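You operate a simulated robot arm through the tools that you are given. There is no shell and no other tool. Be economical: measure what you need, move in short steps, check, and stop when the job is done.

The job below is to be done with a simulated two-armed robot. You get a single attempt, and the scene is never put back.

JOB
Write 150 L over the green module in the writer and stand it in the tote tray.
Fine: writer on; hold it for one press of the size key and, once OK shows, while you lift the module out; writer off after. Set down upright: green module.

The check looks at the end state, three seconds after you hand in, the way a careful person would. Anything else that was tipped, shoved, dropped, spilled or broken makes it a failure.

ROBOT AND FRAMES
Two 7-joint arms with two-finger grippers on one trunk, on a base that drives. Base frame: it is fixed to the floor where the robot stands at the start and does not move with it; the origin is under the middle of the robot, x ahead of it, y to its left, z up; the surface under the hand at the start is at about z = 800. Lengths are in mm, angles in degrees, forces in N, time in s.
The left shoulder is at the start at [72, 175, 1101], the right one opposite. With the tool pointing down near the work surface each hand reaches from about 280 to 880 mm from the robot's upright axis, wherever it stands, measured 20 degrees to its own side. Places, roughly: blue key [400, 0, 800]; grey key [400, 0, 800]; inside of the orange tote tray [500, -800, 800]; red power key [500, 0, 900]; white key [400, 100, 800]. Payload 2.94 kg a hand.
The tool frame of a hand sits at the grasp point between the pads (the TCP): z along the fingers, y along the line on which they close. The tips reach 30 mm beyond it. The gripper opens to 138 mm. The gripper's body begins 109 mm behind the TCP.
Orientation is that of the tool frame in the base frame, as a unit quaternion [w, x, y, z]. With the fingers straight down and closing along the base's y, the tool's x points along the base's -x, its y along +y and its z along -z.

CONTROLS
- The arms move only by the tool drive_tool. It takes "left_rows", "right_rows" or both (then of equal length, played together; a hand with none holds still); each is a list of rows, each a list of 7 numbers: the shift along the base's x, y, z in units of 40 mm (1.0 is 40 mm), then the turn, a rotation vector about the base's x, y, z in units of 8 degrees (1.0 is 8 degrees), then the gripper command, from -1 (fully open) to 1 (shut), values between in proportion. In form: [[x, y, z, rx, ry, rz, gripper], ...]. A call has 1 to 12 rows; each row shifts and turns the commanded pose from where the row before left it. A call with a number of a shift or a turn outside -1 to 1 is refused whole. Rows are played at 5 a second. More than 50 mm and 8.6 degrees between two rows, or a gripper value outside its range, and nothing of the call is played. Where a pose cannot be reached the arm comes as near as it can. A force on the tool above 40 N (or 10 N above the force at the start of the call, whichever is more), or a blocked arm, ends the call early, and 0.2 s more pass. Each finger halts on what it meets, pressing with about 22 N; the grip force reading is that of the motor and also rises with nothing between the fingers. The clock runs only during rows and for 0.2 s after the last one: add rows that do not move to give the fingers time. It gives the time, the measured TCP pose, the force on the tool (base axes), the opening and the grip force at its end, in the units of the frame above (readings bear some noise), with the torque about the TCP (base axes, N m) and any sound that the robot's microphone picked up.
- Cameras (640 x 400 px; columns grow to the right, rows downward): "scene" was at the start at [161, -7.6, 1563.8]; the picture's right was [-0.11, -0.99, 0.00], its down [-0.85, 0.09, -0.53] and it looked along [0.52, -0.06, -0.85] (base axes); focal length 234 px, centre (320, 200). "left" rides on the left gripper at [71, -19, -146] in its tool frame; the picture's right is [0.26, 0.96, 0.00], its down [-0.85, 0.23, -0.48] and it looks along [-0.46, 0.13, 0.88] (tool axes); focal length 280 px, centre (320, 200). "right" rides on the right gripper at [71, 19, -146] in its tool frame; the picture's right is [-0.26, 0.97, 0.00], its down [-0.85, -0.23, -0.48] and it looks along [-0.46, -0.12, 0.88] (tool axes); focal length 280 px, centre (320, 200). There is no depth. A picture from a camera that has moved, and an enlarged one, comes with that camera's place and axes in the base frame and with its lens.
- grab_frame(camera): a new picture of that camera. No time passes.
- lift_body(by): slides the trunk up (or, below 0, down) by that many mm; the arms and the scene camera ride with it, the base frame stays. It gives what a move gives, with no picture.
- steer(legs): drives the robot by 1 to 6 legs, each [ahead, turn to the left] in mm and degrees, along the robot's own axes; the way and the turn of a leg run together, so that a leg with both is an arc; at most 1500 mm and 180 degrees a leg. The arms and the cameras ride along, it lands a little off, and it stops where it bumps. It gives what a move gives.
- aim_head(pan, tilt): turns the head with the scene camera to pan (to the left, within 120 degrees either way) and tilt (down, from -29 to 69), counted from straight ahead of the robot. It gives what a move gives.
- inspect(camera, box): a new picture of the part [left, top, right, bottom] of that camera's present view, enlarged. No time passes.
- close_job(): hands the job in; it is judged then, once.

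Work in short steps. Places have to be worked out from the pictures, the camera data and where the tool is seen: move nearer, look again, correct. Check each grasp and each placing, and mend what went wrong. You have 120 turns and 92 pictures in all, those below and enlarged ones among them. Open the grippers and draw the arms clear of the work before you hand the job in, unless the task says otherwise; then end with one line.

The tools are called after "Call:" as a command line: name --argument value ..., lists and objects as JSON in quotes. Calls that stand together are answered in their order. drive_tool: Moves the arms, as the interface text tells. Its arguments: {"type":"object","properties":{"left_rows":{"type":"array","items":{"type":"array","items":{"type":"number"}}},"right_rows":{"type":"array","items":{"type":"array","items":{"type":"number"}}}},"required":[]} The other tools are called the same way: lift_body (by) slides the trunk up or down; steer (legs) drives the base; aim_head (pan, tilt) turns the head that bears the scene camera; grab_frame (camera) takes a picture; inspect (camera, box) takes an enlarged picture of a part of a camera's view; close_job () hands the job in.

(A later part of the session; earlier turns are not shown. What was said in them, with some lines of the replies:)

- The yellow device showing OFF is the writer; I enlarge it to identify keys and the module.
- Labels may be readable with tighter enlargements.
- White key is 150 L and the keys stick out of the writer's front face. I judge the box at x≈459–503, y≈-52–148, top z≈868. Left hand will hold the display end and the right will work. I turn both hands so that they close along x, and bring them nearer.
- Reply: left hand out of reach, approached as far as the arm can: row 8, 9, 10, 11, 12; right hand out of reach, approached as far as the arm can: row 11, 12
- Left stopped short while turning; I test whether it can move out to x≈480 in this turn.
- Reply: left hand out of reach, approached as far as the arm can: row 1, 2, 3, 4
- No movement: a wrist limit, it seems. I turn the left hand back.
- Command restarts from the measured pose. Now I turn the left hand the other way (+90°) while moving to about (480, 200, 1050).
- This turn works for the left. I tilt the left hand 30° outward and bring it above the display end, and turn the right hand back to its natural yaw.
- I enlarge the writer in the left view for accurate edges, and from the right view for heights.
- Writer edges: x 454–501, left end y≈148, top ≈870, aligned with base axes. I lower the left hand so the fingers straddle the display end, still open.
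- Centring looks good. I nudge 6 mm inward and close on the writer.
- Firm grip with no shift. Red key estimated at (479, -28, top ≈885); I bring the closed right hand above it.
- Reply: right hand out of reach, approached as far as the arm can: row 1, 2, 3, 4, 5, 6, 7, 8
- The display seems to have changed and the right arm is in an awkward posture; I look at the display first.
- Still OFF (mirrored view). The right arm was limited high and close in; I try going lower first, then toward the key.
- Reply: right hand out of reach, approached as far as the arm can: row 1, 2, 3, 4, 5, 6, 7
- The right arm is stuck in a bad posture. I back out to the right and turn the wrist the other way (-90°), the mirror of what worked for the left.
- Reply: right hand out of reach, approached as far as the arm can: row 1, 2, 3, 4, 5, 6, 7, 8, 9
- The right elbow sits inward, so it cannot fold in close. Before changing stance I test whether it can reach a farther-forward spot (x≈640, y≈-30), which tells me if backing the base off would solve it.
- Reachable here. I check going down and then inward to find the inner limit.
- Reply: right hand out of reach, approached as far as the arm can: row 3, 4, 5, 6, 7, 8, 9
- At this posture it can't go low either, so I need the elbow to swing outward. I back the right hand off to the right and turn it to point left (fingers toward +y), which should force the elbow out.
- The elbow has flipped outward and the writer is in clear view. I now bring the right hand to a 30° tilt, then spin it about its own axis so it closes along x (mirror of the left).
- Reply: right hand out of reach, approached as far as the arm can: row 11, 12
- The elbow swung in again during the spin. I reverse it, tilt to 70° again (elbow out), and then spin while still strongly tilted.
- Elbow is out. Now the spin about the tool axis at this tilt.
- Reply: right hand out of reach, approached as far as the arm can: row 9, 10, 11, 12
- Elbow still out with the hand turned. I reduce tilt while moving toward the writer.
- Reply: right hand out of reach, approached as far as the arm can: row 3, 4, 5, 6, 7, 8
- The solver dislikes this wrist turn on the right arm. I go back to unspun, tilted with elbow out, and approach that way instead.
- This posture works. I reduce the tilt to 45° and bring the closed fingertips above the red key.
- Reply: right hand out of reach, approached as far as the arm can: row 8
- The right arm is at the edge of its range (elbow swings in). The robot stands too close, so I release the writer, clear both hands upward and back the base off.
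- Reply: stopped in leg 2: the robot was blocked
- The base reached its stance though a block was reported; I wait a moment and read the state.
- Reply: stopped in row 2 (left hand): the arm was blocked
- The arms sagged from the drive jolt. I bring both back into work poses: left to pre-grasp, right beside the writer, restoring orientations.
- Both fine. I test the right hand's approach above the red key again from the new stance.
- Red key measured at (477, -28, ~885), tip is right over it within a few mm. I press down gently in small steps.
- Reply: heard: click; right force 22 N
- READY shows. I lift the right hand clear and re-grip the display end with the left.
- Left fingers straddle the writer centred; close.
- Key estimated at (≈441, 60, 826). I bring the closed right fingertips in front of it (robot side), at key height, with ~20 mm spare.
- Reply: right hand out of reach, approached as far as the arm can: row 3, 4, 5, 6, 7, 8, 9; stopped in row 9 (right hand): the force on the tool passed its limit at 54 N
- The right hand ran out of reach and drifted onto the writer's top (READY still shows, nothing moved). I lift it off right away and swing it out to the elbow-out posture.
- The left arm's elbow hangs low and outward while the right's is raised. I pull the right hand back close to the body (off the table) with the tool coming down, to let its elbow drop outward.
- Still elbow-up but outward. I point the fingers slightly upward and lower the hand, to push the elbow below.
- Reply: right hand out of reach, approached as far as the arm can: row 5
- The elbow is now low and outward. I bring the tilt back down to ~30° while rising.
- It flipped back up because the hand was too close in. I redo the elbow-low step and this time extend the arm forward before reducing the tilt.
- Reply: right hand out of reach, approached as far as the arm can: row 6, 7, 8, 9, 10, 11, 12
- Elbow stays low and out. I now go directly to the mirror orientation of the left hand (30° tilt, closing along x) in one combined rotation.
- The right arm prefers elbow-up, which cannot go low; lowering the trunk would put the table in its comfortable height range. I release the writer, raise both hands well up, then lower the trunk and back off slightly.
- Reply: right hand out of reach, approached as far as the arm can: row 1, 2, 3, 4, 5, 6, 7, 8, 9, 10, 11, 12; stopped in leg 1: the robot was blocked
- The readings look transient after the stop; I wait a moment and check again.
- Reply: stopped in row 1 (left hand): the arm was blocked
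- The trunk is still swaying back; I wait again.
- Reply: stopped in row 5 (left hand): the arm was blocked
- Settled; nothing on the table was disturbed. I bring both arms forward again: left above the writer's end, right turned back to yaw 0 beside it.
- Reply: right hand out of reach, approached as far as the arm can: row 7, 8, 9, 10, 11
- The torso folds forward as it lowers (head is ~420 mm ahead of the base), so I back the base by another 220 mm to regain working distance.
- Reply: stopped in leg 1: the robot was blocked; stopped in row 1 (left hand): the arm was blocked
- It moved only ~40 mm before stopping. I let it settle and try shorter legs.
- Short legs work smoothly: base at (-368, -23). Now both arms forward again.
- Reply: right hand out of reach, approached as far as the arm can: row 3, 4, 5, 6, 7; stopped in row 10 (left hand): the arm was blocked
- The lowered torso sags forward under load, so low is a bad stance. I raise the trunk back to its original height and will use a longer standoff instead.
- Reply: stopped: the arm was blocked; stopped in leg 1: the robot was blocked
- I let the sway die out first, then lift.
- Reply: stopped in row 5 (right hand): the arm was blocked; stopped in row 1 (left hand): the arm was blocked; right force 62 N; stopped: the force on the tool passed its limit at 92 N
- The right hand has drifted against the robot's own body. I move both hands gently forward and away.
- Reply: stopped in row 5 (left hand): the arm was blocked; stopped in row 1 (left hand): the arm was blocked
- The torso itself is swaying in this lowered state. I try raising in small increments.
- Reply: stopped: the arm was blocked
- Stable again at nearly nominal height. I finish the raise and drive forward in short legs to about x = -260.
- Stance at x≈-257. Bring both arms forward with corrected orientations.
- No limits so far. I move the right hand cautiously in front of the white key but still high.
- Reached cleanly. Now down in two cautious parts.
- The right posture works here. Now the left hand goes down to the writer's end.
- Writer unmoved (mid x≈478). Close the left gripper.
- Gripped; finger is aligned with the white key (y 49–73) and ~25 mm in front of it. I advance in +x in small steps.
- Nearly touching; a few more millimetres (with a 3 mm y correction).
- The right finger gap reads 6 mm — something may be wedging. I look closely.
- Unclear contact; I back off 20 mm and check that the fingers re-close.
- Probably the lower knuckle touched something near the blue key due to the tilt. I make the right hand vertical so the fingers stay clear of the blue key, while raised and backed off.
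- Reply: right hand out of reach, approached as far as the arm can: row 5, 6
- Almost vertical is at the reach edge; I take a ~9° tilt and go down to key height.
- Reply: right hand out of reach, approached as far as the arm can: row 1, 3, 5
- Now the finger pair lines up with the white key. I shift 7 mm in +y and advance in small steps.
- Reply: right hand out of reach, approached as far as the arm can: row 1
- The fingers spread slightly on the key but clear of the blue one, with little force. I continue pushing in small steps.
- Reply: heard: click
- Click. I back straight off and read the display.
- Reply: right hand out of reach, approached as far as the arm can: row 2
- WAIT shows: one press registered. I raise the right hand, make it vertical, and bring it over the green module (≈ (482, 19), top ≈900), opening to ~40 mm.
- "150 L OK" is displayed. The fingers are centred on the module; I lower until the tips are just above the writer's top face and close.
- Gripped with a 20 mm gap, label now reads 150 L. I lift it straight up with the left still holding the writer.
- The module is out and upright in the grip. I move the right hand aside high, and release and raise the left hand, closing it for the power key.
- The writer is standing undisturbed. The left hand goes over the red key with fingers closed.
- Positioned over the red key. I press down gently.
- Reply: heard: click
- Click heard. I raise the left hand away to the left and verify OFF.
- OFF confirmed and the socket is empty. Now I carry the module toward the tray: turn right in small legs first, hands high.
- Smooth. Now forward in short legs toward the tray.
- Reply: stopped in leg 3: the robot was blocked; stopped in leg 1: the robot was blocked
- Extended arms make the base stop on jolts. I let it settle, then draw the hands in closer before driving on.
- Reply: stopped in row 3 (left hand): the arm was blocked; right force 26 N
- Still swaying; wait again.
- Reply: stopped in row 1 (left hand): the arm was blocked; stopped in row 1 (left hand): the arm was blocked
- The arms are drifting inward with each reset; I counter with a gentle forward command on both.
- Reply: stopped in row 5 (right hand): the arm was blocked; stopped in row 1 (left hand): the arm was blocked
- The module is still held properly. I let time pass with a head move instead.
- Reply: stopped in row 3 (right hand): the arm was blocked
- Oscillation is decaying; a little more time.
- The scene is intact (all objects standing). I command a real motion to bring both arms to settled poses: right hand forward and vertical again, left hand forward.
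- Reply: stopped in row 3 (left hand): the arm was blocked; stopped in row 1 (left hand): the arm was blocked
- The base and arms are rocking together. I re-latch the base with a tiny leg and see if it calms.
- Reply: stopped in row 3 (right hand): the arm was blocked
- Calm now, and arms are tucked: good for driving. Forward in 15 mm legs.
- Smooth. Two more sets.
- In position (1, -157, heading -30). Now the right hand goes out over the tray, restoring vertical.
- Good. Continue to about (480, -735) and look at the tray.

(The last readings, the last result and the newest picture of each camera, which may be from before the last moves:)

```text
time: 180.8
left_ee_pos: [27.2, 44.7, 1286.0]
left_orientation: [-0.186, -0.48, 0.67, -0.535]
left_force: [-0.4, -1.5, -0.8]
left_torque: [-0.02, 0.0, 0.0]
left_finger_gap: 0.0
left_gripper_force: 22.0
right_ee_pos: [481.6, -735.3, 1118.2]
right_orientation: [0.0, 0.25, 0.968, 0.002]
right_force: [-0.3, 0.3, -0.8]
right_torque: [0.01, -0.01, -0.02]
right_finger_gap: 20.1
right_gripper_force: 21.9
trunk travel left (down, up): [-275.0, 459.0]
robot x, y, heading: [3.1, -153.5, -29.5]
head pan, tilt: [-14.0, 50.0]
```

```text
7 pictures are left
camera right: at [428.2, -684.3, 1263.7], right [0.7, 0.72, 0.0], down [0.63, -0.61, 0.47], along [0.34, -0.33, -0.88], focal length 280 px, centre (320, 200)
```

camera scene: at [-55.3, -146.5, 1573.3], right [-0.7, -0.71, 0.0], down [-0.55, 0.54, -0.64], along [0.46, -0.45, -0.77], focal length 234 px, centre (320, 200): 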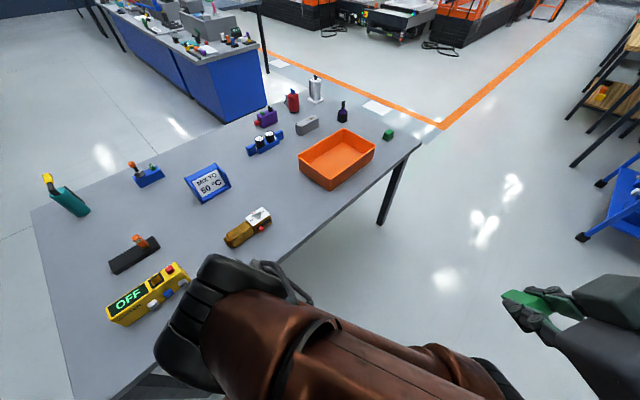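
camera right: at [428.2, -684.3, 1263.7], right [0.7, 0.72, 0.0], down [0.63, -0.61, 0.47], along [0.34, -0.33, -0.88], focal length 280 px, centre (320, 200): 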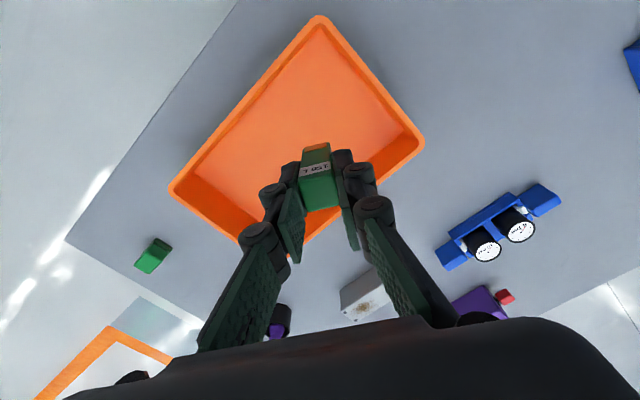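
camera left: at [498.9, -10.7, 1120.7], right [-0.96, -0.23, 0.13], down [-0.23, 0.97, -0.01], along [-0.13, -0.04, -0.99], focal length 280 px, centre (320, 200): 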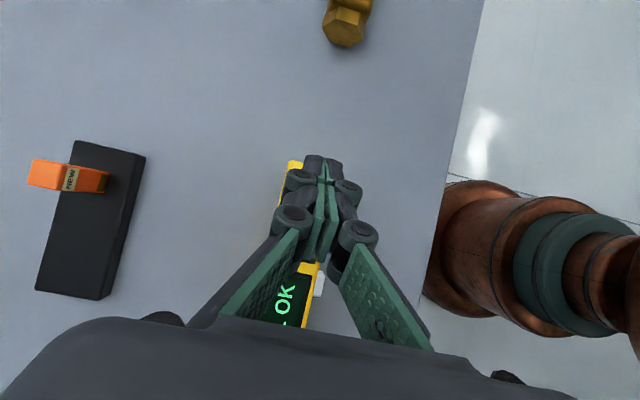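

The tray interior spans about x 425–600, y -680…-970. I shift a bit deeper in and lower to just above the floor.

Call:
drive_tool --right_rows '[[0.25, -0.4, -0.3, 0, 0, 0, 1], [0.25, -0.45, -0.5, 0, 0, 0, 1], [0, 0, -0.8, 0, 0, 0, 1], [0, 0, -0.8, 0, 0, 0, 1], [0, 0, -0.8, 0, 0, 0, 1], [0, 0, -0.8, 0, 0, 0, 1], [0, 0, -0.7, 0, 0, 0, 1], [0, 0, -0.5, 0, 0, 0, 1]]'

Call:
grab_frame --camera "right"

```text
time: 182.6
left_ee_pos: [26.9, 44.9, 1286.0]
left_orientation: [-0.185, -0.48, 0.669, -0.536]
left_force: [0.6, -0.4, 0.1]
left_torque: [-0.01, 0.0, 0.04]
left_finger_gap: 0.0
left_gripper_force: 21.8
right_ee_pos: [499.3, -769.8, 909.1]
right_orientation: [0.001, 0.25, 0.968, 0.001]
right_force: [0.0, -0.4, -1.2]
right_torque: [0.01, -0.02, -0.01]
right_finger_gap: 19.9
right_gripper_force: 22.2
trunk travel left (down, up): [-275.0, 459.0]
robot x, y, heading: [3.4, -155.2, -29.6]
head pan, tilt: [-14.0, 50.0]
```

```text
6 pictures are left
camera right: at [446.5, -718.5, 1055.8], right [0.7, 0.72, 0.0], down [0.63, -0.61, 0.47], along [0.34, -0.33, -0.88], focal length 280 px, centre (320, 200)
```

right: 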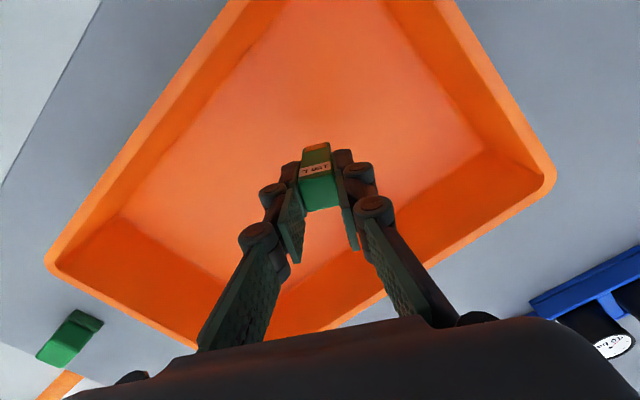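

Well inside the tray. I lower carefully and feel for the floor.

Call:
drive_tool --right_rows '[[0, 0, -0.35, 0, 0, 0, 1], [0, 0, -0.25, 0, 0, 0, 1], [0, 0, -0.1, 0, 0, 0, 1], [0, 0, -0.08, 0, 0, 0, 1], [0, 0, 0, 0, 0, 0, 1]]'

```text
time: 183.8
left_ee_pos: [27.3, 44.0, 1285.0]
left_orientation: [-0.186, -0.48, 0.67, -0.535]
left_force: [-0.4, 1.2, -0.6]
left_torque: [0.03, 0.01, 0.02]
left_finger_gap: 0.1
left_gripper_force: 21.8
right_ee_pos: [499.3, -769.0, 879.6]
right_orientation: [0.0, 0.25, 0.968, 0.001]
right_force: [-0.1, -0.1, 0.9]
right_torque: [0.01, 0.0, 0.02]
right_finger_gap: 20.0
right_gripper_force: 21.8
trunk travel left (down, up): [-275.0, 459.0]
robot x, y, heading: [1.0, -156.8, -29.5]
head pan, tilt: [-14.0, 50.0]
```

Call:
drive_tool --right_rows '[[0, 0, -0.08, 0, 0, 0, 1], [0, 0, -0.08, 0, 0, 0, 1], [0, 0, 0, 0, 0, 0, 1]]'

Call:
drive_tool --right_rows '[[0, 0, -0.08, 0, 0, 0, 1], [0, 0, -0.05, 0, 0, 0, 1], [0, 0, 0, 0, 0, 0, 1]]'

```text
time: 184.6
left_ee_pos: [27.4, 44.8, 1285.8]
left_orientation: [-0.187, -0.48, 0.67, -0.535]
left_force: [-0.7, 0.5, -0.1]
left_torque: [0.01, -0.01, -0.03]
left_finger_gap: 0.0
left_gripper_force: 22.3
right_ee_pos: [497.4, -768.9, 872.6]
right_orientation: [-0.001, 0.25, 0.968, 0.001]
right_force: [0.1, -0.5, -0.5]
right_torque: [0.01, 0.01, -0.01]
right_finger_gap: 20.0
right_gripper_force: 22.1
trunk travel left (down, up): [-275.0, 459.0]
robot x, y, heading: [3.3, -155.6, -29.4]
head pan, tilt: [-14.0, 50.0]
```

```text
time: 185.4
left_ee_pos: [27.2, 44.8, 1286.4]
left_orientation: [-0.186, -0.48, 0.67, -0.536]
left_force: [0.5, -0.5, -0.5]
left_torque: [-0.02, 0.01, -0.01]
left_finger_gap: 0.3
left_gripper_force: 22.1
right_ee_pos: [499.2, -767.3, 866.5]
right_orientation: [0.0, 0.25, 0.968, 0.001]
right_force: [-0.6, -0.4, -0.1]
right_torque: [0.03, -0.02, -0.02]
right_finger_gap: 19.9
right_gripper_force: 21.7
trunk travel left (down, up): [-275.0, 459.0]
robot x, y, heading: [-1.1, -157.7, -29.7]
head pan, tilt: [-14.0, 50.0]
```

No contact yet at 866; I continue in small steps.

Call:
drive_tool --right_rows '[[0, 0, -0.06, 0, 0, 0, 1], [0, 0, -0.06, 0, 0, 0, 1], [0, 0, 0, 0, 0, 0, 1]]'

Call:
drive_tool --right_rows '[[0, 0, -0.06, 0, 0, 0, 1], [0, 0, -0.04, 0, 0, 0, 1], [0, 0, 0, 0, 0, 0, 1]]'

```text
time: 186.2
left_ee_pos: [27.2, 43.3, 1286.2]
left_orientation: [-0.185, -0.48, 0.67, -0.535]
left_force: [-0.6, 0.9, 0.0]
left_torque: [0.0, 0.0, 0.03]
left_finger_gap: 0.0
left_gripper_force: 21.7
right_ee_pos: [499.9, -767.5, 862.3]
right_orientation: [0.0, 0.25, 0.968, 0.002]
right_force: [-0.4, 0.0, -0.1]
right_torque: [0.0, 0.0, 0.01]
right_finger_gap: 19.9
right_gripper_force: 21.9
trunk travel left (down, up): [-275.0, 459.0]
robot x, y, heading: [-1.2, -156.0, -29.5]
head pan, tilt: [-14.0, 50.0]
```

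```text
time: 187.0
left_ee_pos: [26.5, 45.1, 1286.7]
left_orientation: [-0.186, -0.48, 0.67, -0.536]
left_force: [0.3, -0.2, -0.3]
left_torque: [-0.02, -0.01, -0.01]
left_finger_gap: 0.0
left_gripper_force: 21.2
right_ee_pos: [500.0, -767.8, 859.8]
right_orientation: [0.0, 0.249, 0.968, 0.0]
right_force: [1.9, -1.7, 8.2]
right_torque: [-0.02, -0.03, 0.02]
right_finger_gap: 20.1
right_gripper_force: 22.1
trunk travel left (down, up): [-275.0, 459.0]
robot x, y, heading: [0.5, -156.1, -29.7]
head pan, tilt: [-14.0, 50.0]
```

Contact (8 N): the module stands on the tray floor. I open slowly and then rise straight up.

Call:
drive_tool --right_rows '[[0, 0, 0.02, 0, 0, 0, 1], [0, 0, 0, 0, 0, 0, 0.65], [0, 0, 0, 0, 0, 0, 0.5], [0, 0, 0, 0, 0, 0, 0.35], [0, 0, 0, 0, 0, 0, 0.35], [0, 0, 0.2, 0, 0, 0, 0.35], [0, 0, 0.4, 0, 0, 0, 0.35], [0, 0, 0.7, 0, 0, 0, 0.35], [0, 0, 0.8, 0, 0, 0, 0.35], [0, 0, 0.8, 0, 0, 0, 0.35], [0, 0, 0.8, 0, 0, 0, 0.35]]'

Call:
grab_frame --camera "right"

```text
time: 189.4
left_ee_pos: [26.1, 44.6, 1285.9]
left_orientation: [-0.187, -0.479, 0.67, -0.535]
left_force: [0.3, 0.5, -0.3]
left_torque: [0.0, -0.03, 0.04]
left_finger_gap: 0.0
left_gripper_force: 22.2
right_ee_pos: [497.3, -767.9, 1008.2]
right_orientation: [0.001, 0.25, 0.968, 0.002]
right_force: [-0.3, 0.1, 0.0]
right_torque: [0.02, 0.0, 0.03]
right_finger_gap: 44.8
right_gripper_force: 0.0
trunk travel left (down, up): [-275.0, 459.0]
robot x, y, heading: [3.2, -153.5, -29.5]
head pan, tilt: [-14.0, 50.0]
```

```text
5 pictures are left
camera right: at [443.5, -717.7, 1154.4], right [0.7, 0.72, 0.0], down [0.63, -0.61, 0.47], along [0.34, -0.33, -0.88], focal length 280 px, centre (320, 200)
```

right: 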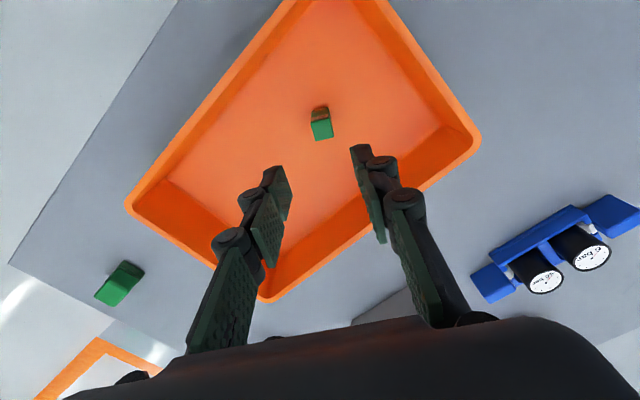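

It stands in the tray. I raise the right hand further and draw both hands back, opening them, then check.

Call:
drive_tool --right_rows '[[-0.2, 0, 0.8, 0, 0, 0, 0.35], [-0.5, 0.2, 0.7, 0, 0, 0, 0.35], [-0.7, 0.3, 0.4, 0, 0, 0, -1], [-0.7, 0.4, 0.2, 0, 0, 0, -1], [-0.7, 0.4, 0, 0, 0, 0, -1], [-0.7, 0.4, 0, 0, 0, 0, -1], [-0.7, 0.4, 0, 0, 0, 0, -1], [-0.5, 0.2, 0, 0, 0, 0, -1], [-0.2, 0, 0, 0, 0, 0, -1], [0, 0, 0, 0, 0, 0, -1]]' --left_rows '[[0, 0, 0, 0, 0, 0, 1], [0, 0, 0, 0, 0, 0, -1], [0, 0, 0, 0, 0, 0, -1], [0, 0, 0, 0, 0, 0, -1], [0, 0, 0, 0, 0, 0, -1], [0, 0, 0, 0, 0, 0, -1], [0, 0, 0, 0, 0, 0, -1], [0, 0, 0, 0, 0, 0, -1], [0, 0, 0, 0, 0, 0, -1], [0, 0, 0, 0, 0, 0, -1]]'

Call:
grab_frame --camera "scene"

```text
time: 191.6
left_ee_pos: [28.1, 44.3, 1285.5]
left_orientation: [-0.186, -0.48, 0.67, -0.535]
left_force: [0.0, -0.1, 0.4]
left_torque: [0.0, 0.03, 0.03]
left_finger_gap: 138.0
left_gripper_force: 0.1
right_ee_pos: [302.0, -675.2, 1091.8]
right_orientation: [-0.001, 0.25, 0.968, 0.002]
right_force: [-0.1, 0.6, -0.1]
right_torque: [0.01, 0.03, 0.03]
right_finger_gap: 138.1
right_gripper_force: 0.1
trunk travel left (down, up): [-275.0, 459.0]
robot x, y, heading: [3.3, -156.9, -29.7]
head pan, tilt: [-14.0, 50.0]
```

```text
4 pictures are left
camera scene: at [137.7, -254.3, 1574.3], right [-0.69, -0.72, 0.0], down [-0.56, 0.53, -0.64], along [0.47, -0.44, -0.77], focal length 234 px, centre (320, 200)
```

scene: 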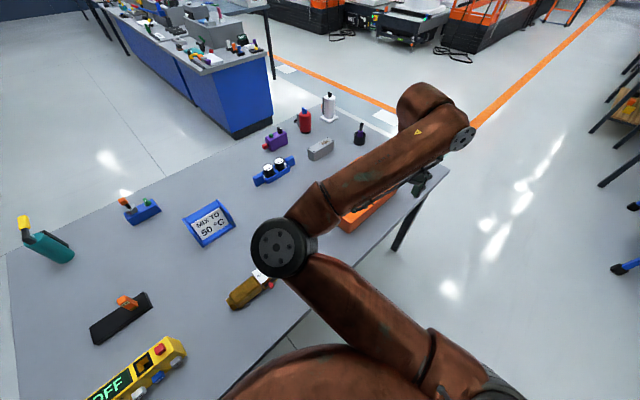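

All else stands undisturbed and OFF shows. One last close look at the module from the right camera.

Call:
inspect --camera "right" --box '[160, 0, 480, 200]'

```text
2.00 times, centred on (320, 100) of right
camera zoom: at [250.3, -625.1, 1238.5], right [0.7, 0.72, 0.0], down [0.63, -0.61, 0.47], along [0.34, -0.33, -0.88], focal length 561 px, centre (320, 400)
```

zoom: 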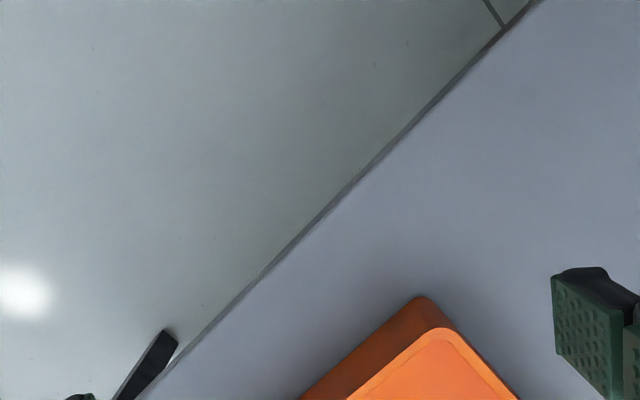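

Call:
inspect --camera "right" --box '[240, 160, 480, 310]'

```text
2.67 times, centred on (360, 235) of right
camera zoom: at [250.3, -625.1, 1238.5], right [0.7, 0.72, 0.0], down [0.63, -0.61, 0.47], along [0.34, -0.33, -0.88], focal length 748 px, centre (213, 107)
```

zoom: 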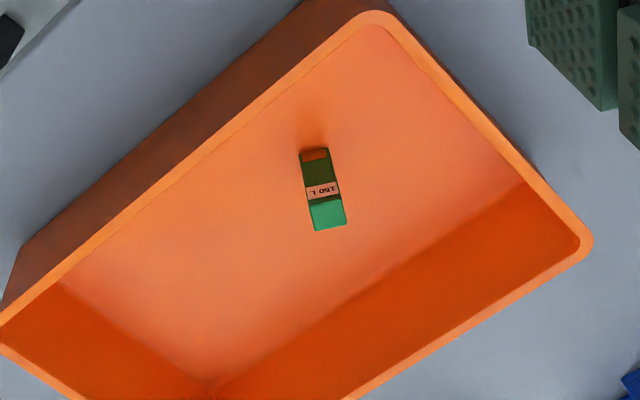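

The module, labelled 150 L, stands upright in the tote tray; the writer is off, both grippers are open and the arms are clear. I hand the job in.

Call:
close_job

```text
The job is handed in.
```

The green module now reads 150 L and stands upright in the tote tray. The writer is off with its socket empty, and everything else on the table is still standing.
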